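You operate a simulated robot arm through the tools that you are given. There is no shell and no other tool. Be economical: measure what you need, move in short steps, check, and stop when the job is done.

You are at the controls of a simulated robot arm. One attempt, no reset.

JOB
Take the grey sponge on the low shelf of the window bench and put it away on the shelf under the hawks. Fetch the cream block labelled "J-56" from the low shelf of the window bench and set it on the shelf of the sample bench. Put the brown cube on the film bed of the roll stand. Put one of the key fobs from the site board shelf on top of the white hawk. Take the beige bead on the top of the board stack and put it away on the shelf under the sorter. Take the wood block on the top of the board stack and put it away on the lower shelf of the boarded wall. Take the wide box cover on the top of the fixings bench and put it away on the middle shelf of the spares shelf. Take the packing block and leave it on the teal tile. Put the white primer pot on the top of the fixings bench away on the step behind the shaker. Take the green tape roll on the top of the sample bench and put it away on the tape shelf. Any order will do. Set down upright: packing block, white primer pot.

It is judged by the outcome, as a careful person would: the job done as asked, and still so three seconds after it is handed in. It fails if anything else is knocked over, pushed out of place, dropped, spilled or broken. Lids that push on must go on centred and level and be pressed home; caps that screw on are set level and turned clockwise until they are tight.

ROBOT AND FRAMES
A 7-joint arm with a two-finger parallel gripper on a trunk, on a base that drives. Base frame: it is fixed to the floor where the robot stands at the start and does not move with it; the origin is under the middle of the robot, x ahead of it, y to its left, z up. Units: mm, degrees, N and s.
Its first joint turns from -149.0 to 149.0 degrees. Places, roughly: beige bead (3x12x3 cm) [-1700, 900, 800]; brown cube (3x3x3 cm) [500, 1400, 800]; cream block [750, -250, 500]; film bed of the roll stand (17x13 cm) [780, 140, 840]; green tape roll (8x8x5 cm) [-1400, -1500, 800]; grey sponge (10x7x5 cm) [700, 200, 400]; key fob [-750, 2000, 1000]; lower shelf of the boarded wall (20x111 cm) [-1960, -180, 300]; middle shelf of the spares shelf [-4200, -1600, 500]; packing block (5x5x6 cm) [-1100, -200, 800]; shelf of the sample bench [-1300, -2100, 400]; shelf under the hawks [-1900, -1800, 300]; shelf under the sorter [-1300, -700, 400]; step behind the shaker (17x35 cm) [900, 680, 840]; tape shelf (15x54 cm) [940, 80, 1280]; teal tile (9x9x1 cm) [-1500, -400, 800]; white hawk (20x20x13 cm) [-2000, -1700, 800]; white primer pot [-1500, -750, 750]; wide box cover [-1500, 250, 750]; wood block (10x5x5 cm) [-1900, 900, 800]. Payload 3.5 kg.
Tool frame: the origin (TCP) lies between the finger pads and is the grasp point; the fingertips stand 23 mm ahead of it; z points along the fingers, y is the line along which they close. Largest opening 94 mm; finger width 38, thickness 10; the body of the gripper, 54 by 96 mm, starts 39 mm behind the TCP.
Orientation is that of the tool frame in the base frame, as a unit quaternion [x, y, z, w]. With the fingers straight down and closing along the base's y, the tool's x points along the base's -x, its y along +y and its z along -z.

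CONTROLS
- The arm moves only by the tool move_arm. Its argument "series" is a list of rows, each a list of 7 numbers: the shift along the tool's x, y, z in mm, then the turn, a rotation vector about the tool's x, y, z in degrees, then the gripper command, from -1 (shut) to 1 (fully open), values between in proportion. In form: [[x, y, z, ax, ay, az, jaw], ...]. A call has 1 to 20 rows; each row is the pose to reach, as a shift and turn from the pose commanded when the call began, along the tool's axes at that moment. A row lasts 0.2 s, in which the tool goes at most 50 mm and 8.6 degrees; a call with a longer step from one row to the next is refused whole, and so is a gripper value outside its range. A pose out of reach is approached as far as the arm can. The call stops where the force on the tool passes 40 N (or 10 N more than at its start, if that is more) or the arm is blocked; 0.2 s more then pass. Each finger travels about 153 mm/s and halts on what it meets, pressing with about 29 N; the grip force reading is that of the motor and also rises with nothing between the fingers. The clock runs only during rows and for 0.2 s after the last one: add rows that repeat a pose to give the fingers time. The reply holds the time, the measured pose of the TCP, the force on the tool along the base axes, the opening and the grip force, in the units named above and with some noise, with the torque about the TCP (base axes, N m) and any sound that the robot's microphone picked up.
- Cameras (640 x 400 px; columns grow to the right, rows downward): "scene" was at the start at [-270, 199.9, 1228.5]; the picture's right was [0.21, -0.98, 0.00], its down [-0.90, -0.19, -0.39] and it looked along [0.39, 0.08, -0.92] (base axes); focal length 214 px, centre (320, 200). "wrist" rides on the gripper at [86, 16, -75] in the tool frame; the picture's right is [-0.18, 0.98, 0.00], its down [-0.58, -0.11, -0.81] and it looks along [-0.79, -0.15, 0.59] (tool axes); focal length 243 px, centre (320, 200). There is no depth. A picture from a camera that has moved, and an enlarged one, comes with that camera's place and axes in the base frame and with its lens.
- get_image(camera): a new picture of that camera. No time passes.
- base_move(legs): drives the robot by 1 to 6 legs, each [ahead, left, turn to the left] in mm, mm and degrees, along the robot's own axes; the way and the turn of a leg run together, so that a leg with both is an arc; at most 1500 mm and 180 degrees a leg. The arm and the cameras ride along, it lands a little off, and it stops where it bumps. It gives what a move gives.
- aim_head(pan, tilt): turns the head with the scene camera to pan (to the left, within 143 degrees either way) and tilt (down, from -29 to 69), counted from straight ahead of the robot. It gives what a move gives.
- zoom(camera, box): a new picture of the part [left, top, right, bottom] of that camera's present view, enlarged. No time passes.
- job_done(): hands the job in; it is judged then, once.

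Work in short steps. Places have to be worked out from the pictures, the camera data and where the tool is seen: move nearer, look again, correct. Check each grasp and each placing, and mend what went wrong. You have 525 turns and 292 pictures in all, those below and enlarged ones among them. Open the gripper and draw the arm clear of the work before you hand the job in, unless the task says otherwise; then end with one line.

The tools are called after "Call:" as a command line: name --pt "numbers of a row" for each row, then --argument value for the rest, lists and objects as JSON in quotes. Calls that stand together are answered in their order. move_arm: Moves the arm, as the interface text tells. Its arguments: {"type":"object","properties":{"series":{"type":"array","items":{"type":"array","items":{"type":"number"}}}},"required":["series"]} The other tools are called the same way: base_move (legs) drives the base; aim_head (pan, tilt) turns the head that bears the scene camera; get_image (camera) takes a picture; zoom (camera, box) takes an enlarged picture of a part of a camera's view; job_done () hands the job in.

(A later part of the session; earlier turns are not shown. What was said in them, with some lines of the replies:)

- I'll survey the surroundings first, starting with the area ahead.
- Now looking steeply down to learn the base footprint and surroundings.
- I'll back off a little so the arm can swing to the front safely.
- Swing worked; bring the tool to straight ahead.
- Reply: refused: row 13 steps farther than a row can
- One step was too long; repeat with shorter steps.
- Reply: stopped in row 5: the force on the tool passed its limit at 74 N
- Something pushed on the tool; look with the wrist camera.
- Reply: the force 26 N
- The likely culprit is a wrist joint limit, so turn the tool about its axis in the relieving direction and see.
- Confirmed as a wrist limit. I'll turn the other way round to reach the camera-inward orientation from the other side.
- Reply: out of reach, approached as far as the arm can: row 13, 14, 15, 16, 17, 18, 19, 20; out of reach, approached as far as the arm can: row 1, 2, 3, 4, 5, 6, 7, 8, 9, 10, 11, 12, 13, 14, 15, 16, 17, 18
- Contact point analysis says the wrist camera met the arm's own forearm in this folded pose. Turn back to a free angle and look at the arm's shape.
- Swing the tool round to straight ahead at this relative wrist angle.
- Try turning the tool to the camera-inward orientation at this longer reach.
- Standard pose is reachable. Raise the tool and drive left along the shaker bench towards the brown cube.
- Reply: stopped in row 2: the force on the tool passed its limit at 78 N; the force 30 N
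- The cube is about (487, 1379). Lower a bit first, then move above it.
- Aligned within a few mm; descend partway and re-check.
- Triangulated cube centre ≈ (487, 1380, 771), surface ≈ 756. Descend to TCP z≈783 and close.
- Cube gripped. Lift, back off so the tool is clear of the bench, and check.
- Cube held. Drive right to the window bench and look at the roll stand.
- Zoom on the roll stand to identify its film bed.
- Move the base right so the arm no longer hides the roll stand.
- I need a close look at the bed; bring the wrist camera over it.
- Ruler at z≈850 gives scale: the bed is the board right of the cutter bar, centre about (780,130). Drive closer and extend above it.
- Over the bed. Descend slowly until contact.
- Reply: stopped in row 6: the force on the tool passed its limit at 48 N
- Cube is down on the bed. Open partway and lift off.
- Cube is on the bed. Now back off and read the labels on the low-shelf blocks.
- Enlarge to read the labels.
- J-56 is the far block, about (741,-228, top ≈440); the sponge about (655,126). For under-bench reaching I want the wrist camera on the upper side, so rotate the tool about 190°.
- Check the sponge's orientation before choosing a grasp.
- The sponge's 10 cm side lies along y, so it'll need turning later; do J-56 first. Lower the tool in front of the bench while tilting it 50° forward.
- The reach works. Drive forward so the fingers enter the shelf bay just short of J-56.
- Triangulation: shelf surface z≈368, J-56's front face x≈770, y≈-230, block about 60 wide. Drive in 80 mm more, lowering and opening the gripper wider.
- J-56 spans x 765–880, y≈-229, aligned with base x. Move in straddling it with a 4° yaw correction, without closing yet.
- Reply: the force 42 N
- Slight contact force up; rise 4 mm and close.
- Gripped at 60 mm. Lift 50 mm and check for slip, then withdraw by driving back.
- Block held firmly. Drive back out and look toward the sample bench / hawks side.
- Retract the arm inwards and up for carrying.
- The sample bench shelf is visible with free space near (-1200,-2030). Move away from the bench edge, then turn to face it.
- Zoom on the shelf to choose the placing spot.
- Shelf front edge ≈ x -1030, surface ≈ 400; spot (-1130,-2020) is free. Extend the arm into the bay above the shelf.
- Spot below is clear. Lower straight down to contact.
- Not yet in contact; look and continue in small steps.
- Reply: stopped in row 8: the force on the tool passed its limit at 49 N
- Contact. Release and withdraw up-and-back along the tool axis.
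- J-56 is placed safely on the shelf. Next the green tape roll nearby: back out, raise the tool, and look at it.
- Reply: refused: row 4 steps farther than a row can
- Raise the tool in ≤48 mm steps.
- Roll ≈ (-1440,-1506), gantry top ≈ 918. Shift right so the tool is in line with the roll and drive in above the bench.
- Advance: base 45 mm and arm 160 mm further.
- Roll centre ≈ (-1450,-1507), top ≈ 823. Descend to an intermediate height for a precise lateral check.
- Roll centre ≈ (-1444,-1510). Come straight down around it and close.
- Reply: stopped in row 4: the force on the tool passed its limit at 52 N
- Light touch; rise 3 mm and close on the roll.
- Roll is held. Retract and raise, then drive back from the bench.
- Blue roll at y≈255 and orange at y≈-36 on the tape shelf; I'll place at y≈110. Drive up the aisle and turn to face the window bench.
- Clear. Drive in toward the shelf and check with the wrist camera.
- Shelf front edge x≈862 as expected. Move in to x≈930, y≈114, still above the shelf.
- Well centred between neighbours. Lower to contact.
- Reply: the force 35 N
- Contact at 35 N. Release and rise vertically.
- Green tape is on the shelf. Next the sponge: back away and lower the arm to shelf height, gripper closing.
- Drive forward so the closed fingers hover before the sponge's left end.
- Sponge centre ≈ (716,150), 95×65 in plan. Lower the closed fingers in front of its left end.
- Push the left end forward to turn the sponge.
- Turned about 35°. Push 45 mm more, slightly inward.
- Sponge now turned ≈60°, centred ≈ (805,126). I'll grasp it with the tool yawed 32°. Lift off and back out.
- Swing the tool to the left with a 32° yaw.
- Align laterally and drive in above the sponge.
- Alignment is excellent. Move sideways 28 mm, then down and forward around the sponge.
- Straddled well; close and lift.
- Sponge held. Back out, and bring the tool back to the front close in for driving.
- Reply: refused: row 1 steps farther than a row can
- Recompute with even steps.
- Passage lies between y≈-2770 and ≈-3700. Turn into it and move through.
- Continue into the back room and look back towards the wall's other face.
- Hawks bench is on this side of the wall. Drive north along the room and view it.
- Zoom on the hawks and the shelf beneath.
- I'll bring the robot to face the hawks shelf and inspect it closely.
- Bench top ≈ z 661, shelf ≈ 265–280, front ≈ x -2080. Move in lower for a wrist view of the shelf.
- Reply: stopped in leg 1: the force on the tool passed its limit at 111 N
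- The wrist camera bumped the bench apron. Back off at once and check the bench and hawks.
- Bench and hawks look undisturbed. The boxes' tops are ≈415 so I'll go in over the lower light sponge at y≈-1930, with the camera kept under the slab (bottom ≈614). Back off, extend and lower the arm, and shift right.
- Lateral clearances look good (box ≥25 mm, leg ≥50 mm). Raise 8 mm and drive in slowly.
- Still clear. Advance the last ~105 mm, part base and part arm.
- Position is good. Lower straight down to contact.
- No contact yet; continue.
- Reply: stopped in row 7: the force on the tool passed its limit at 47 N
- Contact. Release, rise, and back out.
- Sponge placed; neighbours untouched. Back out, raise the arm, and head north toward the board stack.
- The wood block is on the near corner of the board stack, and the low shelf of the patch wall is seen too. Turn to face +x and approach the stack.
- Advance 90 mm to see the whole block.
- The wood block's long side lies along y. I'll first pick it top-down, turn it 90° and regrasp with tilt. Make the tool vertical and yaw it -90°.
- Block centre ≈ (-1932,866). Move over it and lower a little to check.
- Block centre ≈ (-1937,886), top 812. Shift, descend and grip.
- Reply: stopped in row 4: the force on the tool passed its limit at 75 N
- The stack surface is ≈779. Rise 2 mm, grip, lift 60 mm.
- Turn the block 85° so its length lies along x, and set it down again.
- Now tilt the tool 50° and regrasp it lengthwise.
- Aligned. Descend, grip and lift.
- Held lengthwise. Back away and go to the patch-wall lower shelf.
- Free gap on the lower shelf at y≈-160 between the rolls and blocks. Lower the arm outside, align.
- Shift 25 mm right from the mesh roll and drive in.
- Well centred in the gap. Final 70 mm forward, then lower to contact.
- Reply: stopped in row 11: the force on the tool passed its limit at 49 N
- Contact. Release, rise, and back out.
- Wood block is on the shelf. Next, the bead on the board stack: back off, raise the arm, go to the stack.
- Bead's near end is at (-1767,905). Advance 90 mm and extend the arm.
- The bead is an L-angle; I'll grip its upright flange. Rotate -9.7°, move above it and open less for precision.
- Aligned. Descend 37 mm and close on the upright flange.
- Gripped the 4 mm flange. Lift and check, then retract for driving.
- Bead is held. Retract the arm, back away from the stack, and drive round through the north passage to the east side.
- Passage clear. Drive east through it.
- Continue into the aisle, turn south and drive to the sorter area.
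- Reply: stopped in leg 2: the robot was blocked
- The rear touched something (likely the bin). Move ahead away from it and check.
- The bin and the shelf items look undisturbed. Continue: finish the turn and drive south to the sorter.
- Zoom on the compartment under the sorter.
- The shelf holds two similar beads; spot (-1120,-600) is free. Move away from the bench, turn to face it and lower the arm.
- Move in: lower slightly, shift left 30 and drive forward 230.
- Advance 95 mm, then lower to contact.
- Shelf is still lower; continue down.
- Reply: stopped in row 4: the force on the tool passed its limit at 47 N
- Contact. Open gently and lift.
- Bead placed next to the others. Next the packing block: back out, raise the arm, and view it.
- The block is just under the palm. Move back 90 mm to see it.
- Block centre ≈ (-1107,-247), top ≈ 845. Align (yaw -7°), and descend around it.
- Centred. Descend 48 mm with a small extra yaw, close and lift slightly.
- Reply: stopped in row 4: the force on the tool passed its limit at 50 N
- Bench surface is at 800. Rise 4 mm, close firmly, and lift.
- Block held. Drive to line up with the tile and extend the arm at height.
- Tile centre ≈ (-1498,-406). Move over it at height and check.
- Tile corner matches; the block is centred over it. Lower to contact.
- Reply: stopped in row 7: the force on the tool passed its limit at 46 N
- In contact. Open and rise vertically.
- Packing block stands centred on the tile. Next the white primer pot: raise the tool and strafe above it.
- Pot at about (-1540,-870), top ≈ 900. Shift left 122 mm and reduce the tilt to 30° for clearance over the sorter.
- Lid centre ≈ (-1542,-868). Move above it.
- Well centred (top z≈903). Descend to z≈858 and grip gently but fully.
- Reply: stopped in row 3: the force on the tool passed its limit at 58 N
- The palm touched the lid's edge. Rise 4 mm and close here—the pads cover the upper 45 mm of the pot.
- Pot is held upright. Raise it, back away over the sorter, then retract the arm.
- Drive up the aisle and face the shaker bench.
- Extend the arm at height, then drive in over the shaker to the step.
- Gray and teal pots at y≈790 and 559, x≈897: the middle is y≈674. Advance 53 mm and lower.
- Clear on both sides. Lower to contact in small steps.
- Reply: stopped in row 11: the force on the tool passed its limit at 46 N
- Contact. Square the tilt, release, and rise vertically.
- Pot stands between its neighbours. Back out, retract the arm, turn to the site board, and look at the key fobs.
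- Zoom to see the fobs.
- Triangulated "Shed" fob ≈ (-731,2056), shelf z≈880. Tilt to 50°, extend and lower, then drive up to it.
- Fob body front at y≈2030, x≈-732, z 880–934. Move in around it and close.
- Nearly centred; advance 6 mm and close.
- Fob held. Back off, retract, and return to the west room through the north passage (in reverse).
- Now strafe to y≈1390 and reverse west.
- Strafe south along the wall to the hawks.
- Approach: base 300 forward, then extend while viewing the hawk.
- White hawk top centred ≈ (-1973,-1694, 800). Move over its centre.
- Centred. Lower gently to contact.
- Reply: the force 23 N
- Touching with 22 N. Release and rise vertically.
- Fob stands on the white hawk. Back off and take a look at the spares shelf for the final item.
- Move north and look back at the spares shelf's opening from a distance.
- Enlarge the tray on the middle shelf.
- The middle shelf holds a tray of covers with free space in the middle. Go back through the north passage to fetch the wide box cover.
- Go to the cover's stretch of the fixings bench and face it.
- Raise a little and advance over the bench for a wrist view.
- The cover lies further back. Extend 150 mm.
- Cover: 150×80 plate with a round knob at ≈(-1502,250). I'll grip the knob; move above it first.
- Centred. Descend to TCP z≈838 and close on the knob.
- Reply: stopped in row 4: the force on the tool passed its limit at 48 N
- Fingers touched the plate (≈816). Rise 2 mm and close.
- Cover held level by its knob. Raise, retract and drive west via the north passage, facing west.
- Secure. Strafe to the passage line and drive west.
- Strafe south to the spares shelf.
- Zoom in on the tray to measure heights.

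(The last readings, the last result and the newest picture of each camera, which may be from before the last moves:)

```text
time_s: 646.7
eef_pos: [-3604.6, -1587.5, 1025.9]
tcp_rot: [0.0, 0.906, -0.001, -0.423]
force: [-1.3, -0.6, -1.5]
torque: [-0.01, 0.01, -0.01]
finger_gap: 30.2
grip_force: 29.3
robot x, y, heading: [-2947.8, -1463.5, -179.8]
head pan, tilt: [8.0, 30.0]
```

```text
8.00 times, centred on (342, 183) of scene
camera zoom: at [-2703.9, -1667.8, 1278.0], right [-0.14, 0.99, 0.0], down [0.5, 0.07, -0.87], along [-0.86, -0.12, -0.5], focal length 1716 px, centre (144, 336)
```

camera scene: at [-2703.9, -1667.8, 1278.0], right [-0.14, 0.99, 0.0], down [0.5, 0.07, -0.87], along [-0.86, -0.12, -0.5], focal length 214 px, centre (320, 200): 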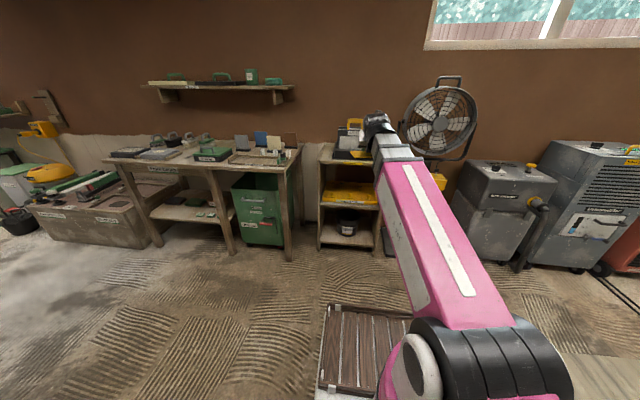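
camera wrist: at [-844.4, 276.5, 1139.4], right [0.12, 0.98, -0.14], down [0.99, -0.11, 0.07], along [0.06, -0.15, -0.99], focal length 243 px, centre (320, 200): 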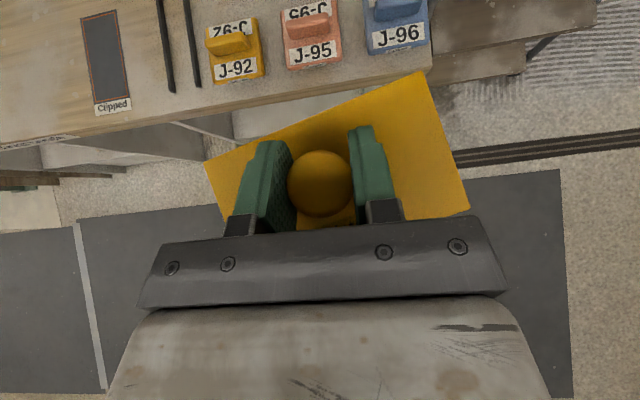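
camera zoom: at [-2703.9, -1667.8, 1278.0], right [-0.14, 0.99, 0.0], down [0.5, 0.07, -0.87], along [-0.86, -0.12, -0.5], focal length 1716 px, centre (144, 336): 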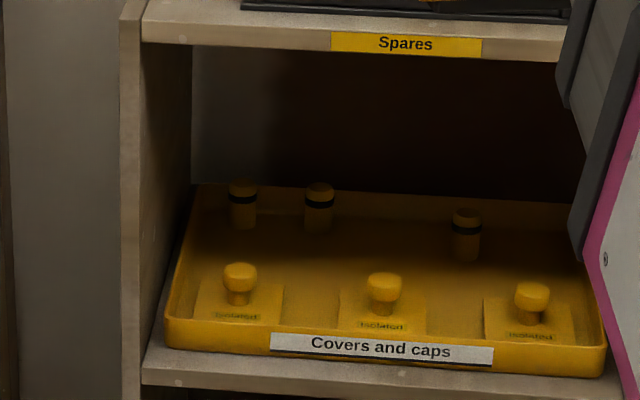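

Measured: knob tops ≈536, top-board bottom ≈782, free strip centred ≈ (-4230,-1690). Lower the arm outside and yaw -15.4° to square the cover.

Call:
move_arm --pt "-36 0 30 -1.5 0 1.2 -1" --pt "-72 0 60 -3 0 2.5 -1" --pt "-108 0 90 -4.4 0 3.7 -1" --pt "-144 0 120 -5.9 0 5 -1" --pt "-180 0 150 -7.4 0 6.2 -1" --pt "-216 0 180 -8.9 0 7.4 -1" --pt "-252 0 210 -10.3 0 8.7 -1" --pt "-288 0 240 -11.8 0 9.9 -1" --pt "-310 0 259 -11.8 0 9.9 -1"

Call:
base_move --legs '[[250, 104, 0]]'

Call:
get_image --camera "wrist"

Call:
get_image --camera "scene"

```text
time_s: 648.7
eef_pos: [-3603.2, -1588.1, 620.9]
tcp_rot: [0.121, 0.898, 0.055, -0.419]
force: [-0.1, -1.1, -1.1]
torque: [0.01, 0.0, -0.05]
finger_gap: 30.4
grip_force: 29.1
robot x, y, heading: [-2946.4, -1463.9, -179.7]
head pan, tilt: [8.0, 30.0]
```

```text
time_s: 650.6
eef_pos: [-3852.6, -1690.8, 622.2]
tcp_rot: [0.122, 0.898, 0.056, -0.418]
force: [0.6, 0.0, -1.2]
torque: [0.01, -0.01, 0.02]
finger_gap: 30.6
grip_force: 29.0
robot x, y, heading: [-3198.1, -1568.3, 179.9]
head pan, tilt: [8.0, 30.0]
```

```text
110 pictures are left
camera wrist: at [-3847.1, -1675.4, 735.9], right [0.37, 0.92, -0.14], down [0.93, -0.37, 0.07], along [0.01, -0.16, -0.99], focal length 243 px, centre (320, 200)
```

wrist: 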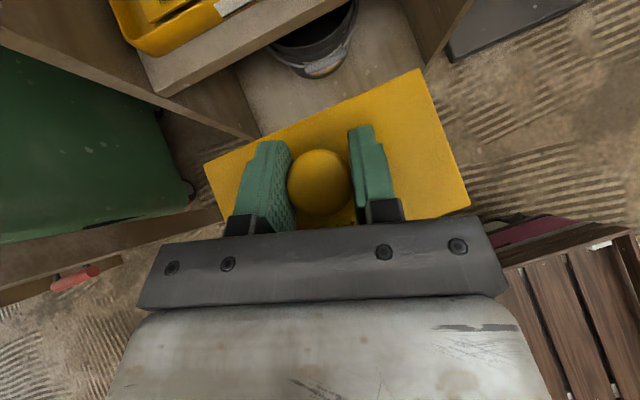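

```text
109 pictures are left
camera scene: at [-2954.6, -1772.1, 1278.0], right [-0.14, 0.99, 0.0], down [0.5, 0.07, -0.87], along [-0.86, -0.12, -0.5], focal length 214 px, centre (320, 200)
```

scene: 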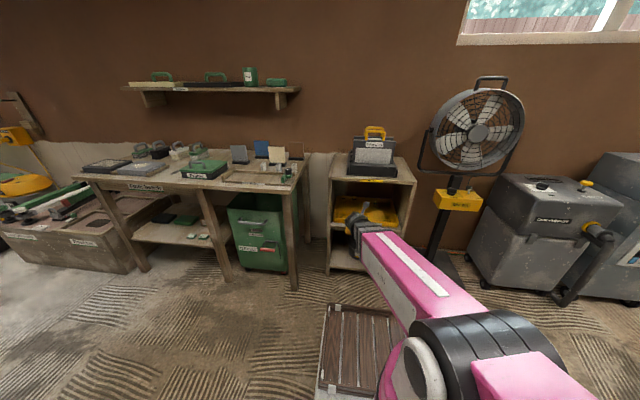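

The cover is parallel to the shelf edge and inside the opening laterally. Lower 18 mm and advance stepwise.

Call:
move_arm --pt "-13.8 0 11.5 0 0 0 -1"

Call:
base_move --legs '[[190, 0, 0]]'

Call:
get_image --camera "wrist"

Call:
zoom --camera "scene" --box '[290, 110, 430, 270]'

```text
time_s: 651.0
eef_pos: [-3851.8, -1690.7, 604.2]
tcp_rot: [0.122, 0.898, 0.055, -0.418]
force: [0.5, 0.3, -1.1]
torque: [0.01, 0.0, 0.03]
finger_gap: 30.3
grip_force: 29.1
robot x, y, heading: [-3195.4, -1568.9, 179.9]
head pan, tilt: [8.0, 30.0]
```

```text
time_s: 652.6
eef_pos: [-4041.8, -1692.1, 604.7]
tcp_rot: [0.121, 0.898, 0.055, -0.419]
force: [-0.4, 0.2, -1.1]
torque: [0.0, -0.04, -0.02]
finger_gap: 30.3
grip_force: 29.3
robot x, y, heading: [-3384.6, -1572.1, 180.1]
head pan, tilt: [8.0, 30.0]
```

```text
108 pictures are left
camera wrist: at [-4036.0, -1676.0, 717.8], right [0.37, 0.92, -0.14], down [0.93, -0.37, 0.07], along [0.02, -0.16, -0.99], focal length 243 px, centre (320, 200)
```

wrist: 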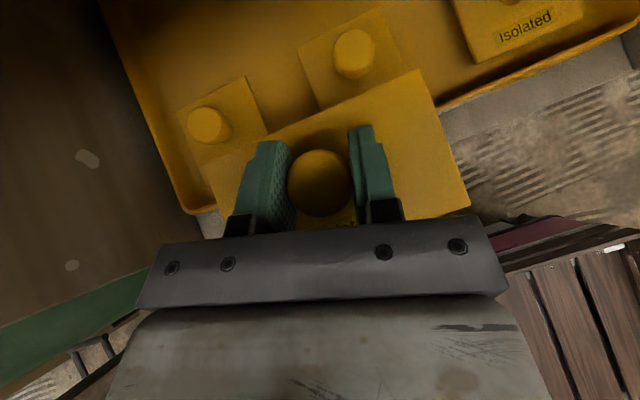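

```text
2.50 times, centred on (360, 190) of scene
camera zoom: at [-3143.8, -1771.8, 1278.0], right [-0.14, 0.99, 0.0], down [0.5, 0.07, -0.87], along [-0.86, -0.12, -0.5], focal length 536 px, centre (220, 225)
```

zoom: 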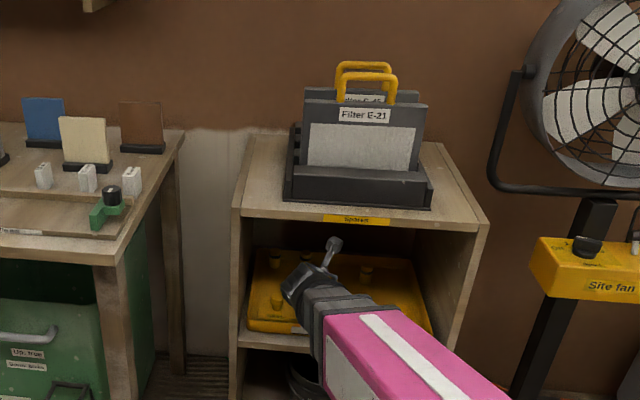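

Knob positions confirm the estimates. Advance 110 mm more.

Call:
base_move --legs '[[110, 0, 0]]'

Call:
get_image --camera "wrist"

```text
time_s: 653.8
eef_pos: [-4152.0, -1692.6, 603.6]
tcp_rot: [0.121, 0.898, 0.055, -0.419]
force: [-0.6, -1.5, -0.7]
torque: [-0.03, -0.06, 0.0]
finger_gap: 30.4
grip_force: 29.2
robot x, y, heading: [-3497.7, -1563.1, 179.7]
head pan, tilt: [8.0, 30.0]
```

```text
106 pictures are left
camera wrist: at [-4145.8, -1676.1, 717.8], right [0.37, 0.92, -0.14], down [0.93, -0.37, 0.07], along [0.02, -0.16, -0.99], focal length 243 px, centre (320, 200)
```

wrist: 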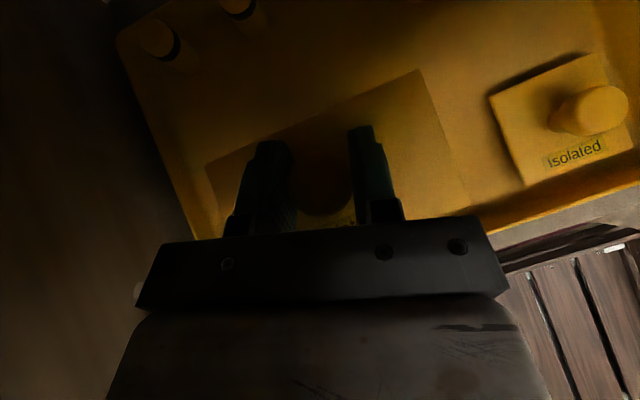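

Everything fits: move the last 73 mm by arm, still at height.

Call:
move_arm --pt "15 -6.5 18 0 0 0 -1" --pt "30 -13 36 0 0 0 -1" --pt "45 -19.4 54 0 0 0 -1"

Call:
get_image --camera "wrist"

```text
time_s: 654.6
eef_pos: [-4227.4, -1691.5, 605.2]
tcp_rot: [0.122, 0.898, 0.056, -0.418]
force: [-0.9, 0.8, -1.2]
torque: [-0.03, -0.01, -0.01]
finger_gap: 30.2
grip_force: 28.6
robot x, y, heading: [-3498.5, -1567.1, 180.2]
head pan, tilt: [8.0, 30.0]
```

```text
105 pictures are left
camera wrist: at [-4219.4, -1676.3, 718.0], right [0.37, 0.92, -0.14], down [0.93, -0.37, 0.07], along [0.02, -0.16, -0.99], focal length 243 px, centre (320, 200)
```

wrist: 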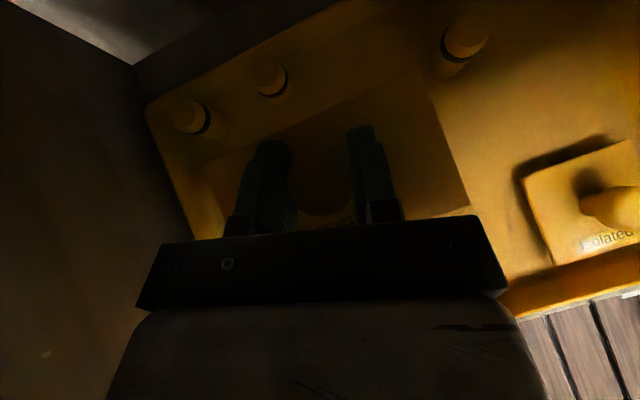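

Clear of all caps. Lower to contact.

Call:
move_arm --pt "-23 0 19.2 0 0 0 -1" --pt "-38 0 32 0 0 0 -1" --pt "-44 0 37 0 0 0 -1" --pt "-47 0 39.3 0 0 0 -1" --pt "-50 0 41.8 0 0 0 -1" --pt "-53 0 44.3 0 0 0 -1" --pt "-56 0 46.8 0 0 0 -1" --pt "-59 0 49.3 0 0 0 -1" --pt "-62 0 51.8 0 0 0 -1" --pt "-65 0 54.3 0 0 0 -1"

Call:
get_image --camera "wrist"

```text
time_s: 656.8
eef_pos: [-4223.2, -1692.0, 520.8]
tcp_rot: [0.12, 0.897, 0.056, -0.421]
force: [-1.5, -0.7, 28.3]
torque: [0.02, -0.24, -0.03]
finger_gap: 30.3
grip_force: 29.3
robot x, y, heading: [-3498.8, -1565.3, 180.1]
head pan, tilt: [8.0, 30.0]
```

```text
104 pictures are left
camera wrist: at [-4218.1, -1676.6, 634.9], right [0.37, 0.92, -0.14], down [0.93, -0.36, 0.07], along [0.01, -0.16, -0.99], focal length 243 px, centre (320, 200)
```

wrist: 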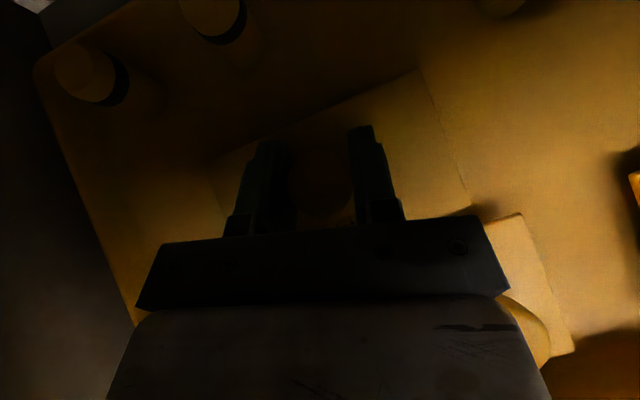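

28 N contact. Release and rise, then inspect.

Call:
move_arm --pt "1 0 -1 0 0 0 -0.3" --pt "1 0 -1 0 0 0 0.1" --pt "1 0 -1 0 0 0 0.1" --pt "18 0 -15 0 0 0 0.1" --pt "40 0 -33 0 0 0 0.1" --pt "65 0 -54 0 0 0 0.1"

Call:
base_move --legs '[[-60, 0, 0]]'

Call:
get_image --camera "wrist"

```text
time_s: 658.2
eef_pos: [-4224.4, -1691.7, 604.5]
tcp_rot: [0.122, 0.899, 0.056, -0.418]
force: [-0.7, 0.0, 0.4]
torque: [0.0, 0.0, -0.03]
finger_gap: 51.5
grip_force: 0.1
robot x, y, heading: [-3500.1, -1567.2, 180.0]
head pan, tilt: [8.0, 30.0]
```

```text
time_s: 659.1
eef_pos: [-4164.6, -1690.8, 603.3]
tcp_rot: [0.121, 0.898, 0.055, -0.419]
force: [-0.3, 0.6, 0.9]
torque: [0.0, 0.02, -0.04]
finger_gap: 52.1
grip_force: 0.0
robot x, y, heading: [-3436.9, -1565.9, 179.8]
head pan, tilt: [8.0, 30.0]
```

```text
103 pictures are left
camera wrist: at [-4158.8, -1676.0, 717.1], right [0.37, 0.92, -0.14], down [0.93, -0.37, 0.07], along [0.02, -0.16, -0.99], focal length 243 px, centre (320, 200)
```

wrist: 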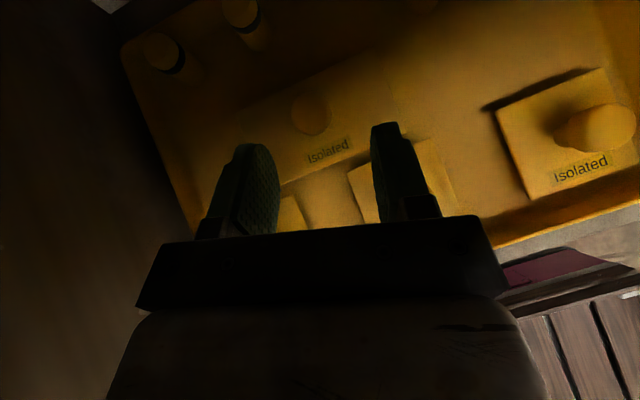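

Cover lies in the free strip. Back out and view it all from the scene camera.

Call:
base_move --legs '[[-500, 0, 0]]'

Call:
move_arm --pt "30 0 -25 0 0 0 0.1" --pt "60 0 -50 0 0 0 0.1" --pt "90 0 -75 0 0 0 0.1" --pt "120 0 -100 0 0 0 0.1" --pt "150 0 -125 0 0 0 0.1" --pt "180 0 -150 0 0 0 0.1" --pt "210 0 -175 0 0 0 0.1" --pt "240 0 -200 0 0 0 0.1"

Call:
get_image --camera "scene"

```text
time_s: 662.1
eef_pos: [-3667.8, -1692.6, 603.3]
tcp_rot: [0.121, 0.898, 0.055, -0.419]
force: [0.6, 0.3, -0.3]
torque: [0.02, 0.02, -0.03]
finger_gap: 52.0
grip_force: 0.1
robot x, y, heading: [-2943.2, -1565.7, -179.8]
head pan, tilt: [8.0, 30.0]
```

```text
time_s: 663.9
eef_pos: [-3668.7, -1691.8, 916.6]
tcp_rot: [0.12, 0.899, 0.054, -0.418]
force: [-0.1, -0.1, -0.5]
torque: [0.02, 0.0, 0.01]
finger_gap: 51.8
grip_force: 0.1
robot x, y, heading: [-2944.8, -1569.0, -179.8]
head pan, tilt: [8.0, 30.0]
```

```text
102 pictures are left
camera scene: at [-2696.6, -1771.3, 1278.0], right [-0.14, 0.99, 0.0], down [0.49, 0.07, -0.87], along [-0.86, -0.12, -0.5], focal length 214 px, centre (320, 200)
```

scene: 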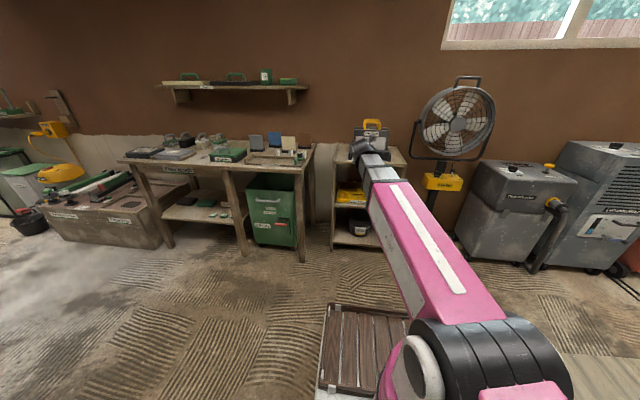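

Shift right and zoom to verify the cover is level.

Call:
base_move --legs '[[0, -350, 0]]'

Call:
zoom --camera "scene" --box '[250, 160, 330, 220]'

```text
time_s: 666.1
eef_pos: [-3668.5, -1344.0, 915.4]
tcp_rot: [0.121, 0.898, 0.055, -0.419]
force: [0.0, 0.6, -0.2]
torque: [0.01, 0.02, 0.02]
finger_gap: 51.7
grip_force: 0.1
robot x, y, heading: [-2940.6, -1219.4, -180.1]
head pan, tilt: [8.0, 30.0]
```

```text
6.67 times, centred on (290, 190) of scene
camera zoom: at [-2697.0, -1423.5, 1278.0], right [-0.14, 0.99, 0.0], down [0.49, 0.07, -0.87], along [-0.86, -0.12, -0.5], focal length 1430 px, centre (520, 267)
```

zoom: 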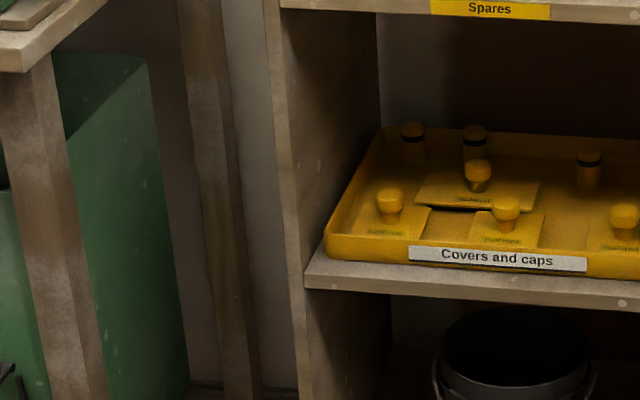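

Zoom in further.

Call:
zoom --camera "scene" --box '[288, 176, 324, 198]'

```text
16.00 times, centred on (306, 187) of scene
camera zoom: at [-2697.0, -1423.5, 1278.0], right [-0.14, 0.99, 0.0], down [0.49, 0.07, -0.87], along [-0.86, -0.12, -0.5], focal length 3432 px, centre (544, 408)
```

zoom: 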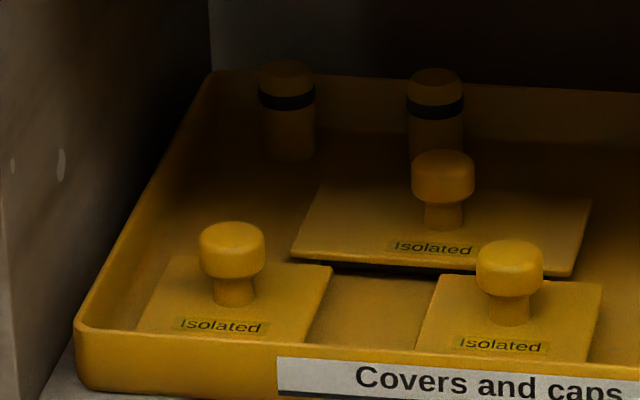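

The cover sits level in the tray (its plate overhangs an inner lip). Check the fob on the hawk once more.

Call:
aim_head --pan 143 --tilt 30

Call:
get_image --camera "scene"

```text
time_s: 668.3
eef_pos: [-3668.4, -1343.5, 916.4]
tcp_rot: [0.121, 0.898, 0.055, -0.419]
force: [0.5, 0.1, -1.1]
torque: [-0.01, 0.01, 0.02]
finger_gap: 51.8
grip_force: 0.1
robot x, y, heading: [-2941.0, -1217.5, -179.8]
head pan, tilt: [143.0, 30.0]
```

```text
99 pictures are left
camera scene: at [-2535.2, -1465.2, 1278.0], right [-0.6, -0.8, 0.0], down [-0.4, 0.3, -0.87], along [0.69, -0.52, -0.5], focal length 214 px, centre (320, 200)
```

scene: 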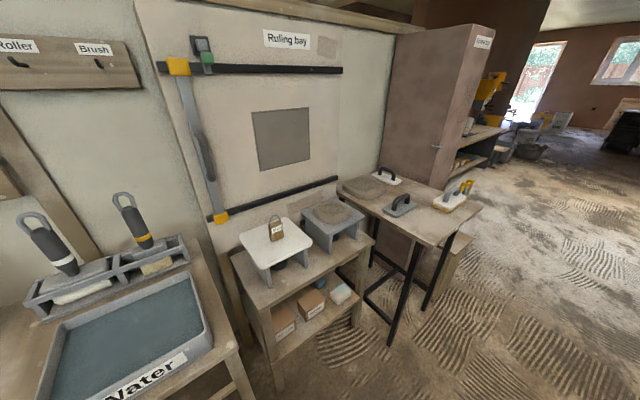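

All placements are confirmed. Open the gripper fully with the arm clear, then hand in.

Call:
move_arm --pt "0 0 0 0 0 0 0.6" --pt "0 0 0 0 0 0 1" --pt "0 0 0 0 0 0 1"

Call:
job_done

```text
time_s: 669.1
eef_pos: [-3668.3, -1344.1, 916.8]
tcp_rot: [0.121, 0.898, 0.055, -0.419]
force: [1.1, 1.0, 0.2]
torque: [-0.01, 0.0, 0.0]
finger_gap: 93.9
grip_force: 0.0
robot x, y, heading: [-2941.5, -1221.8, -179.6]
head pan, tilt: [143.0, 30.0]
```

```text
The job is handed in.
```

All ten items are in their places and the job is handed in; the wrist camera bumped the hawks bench and the base was blocked once beside the site board shelf, and pictures afterwards showed nothing moved or knocked over.
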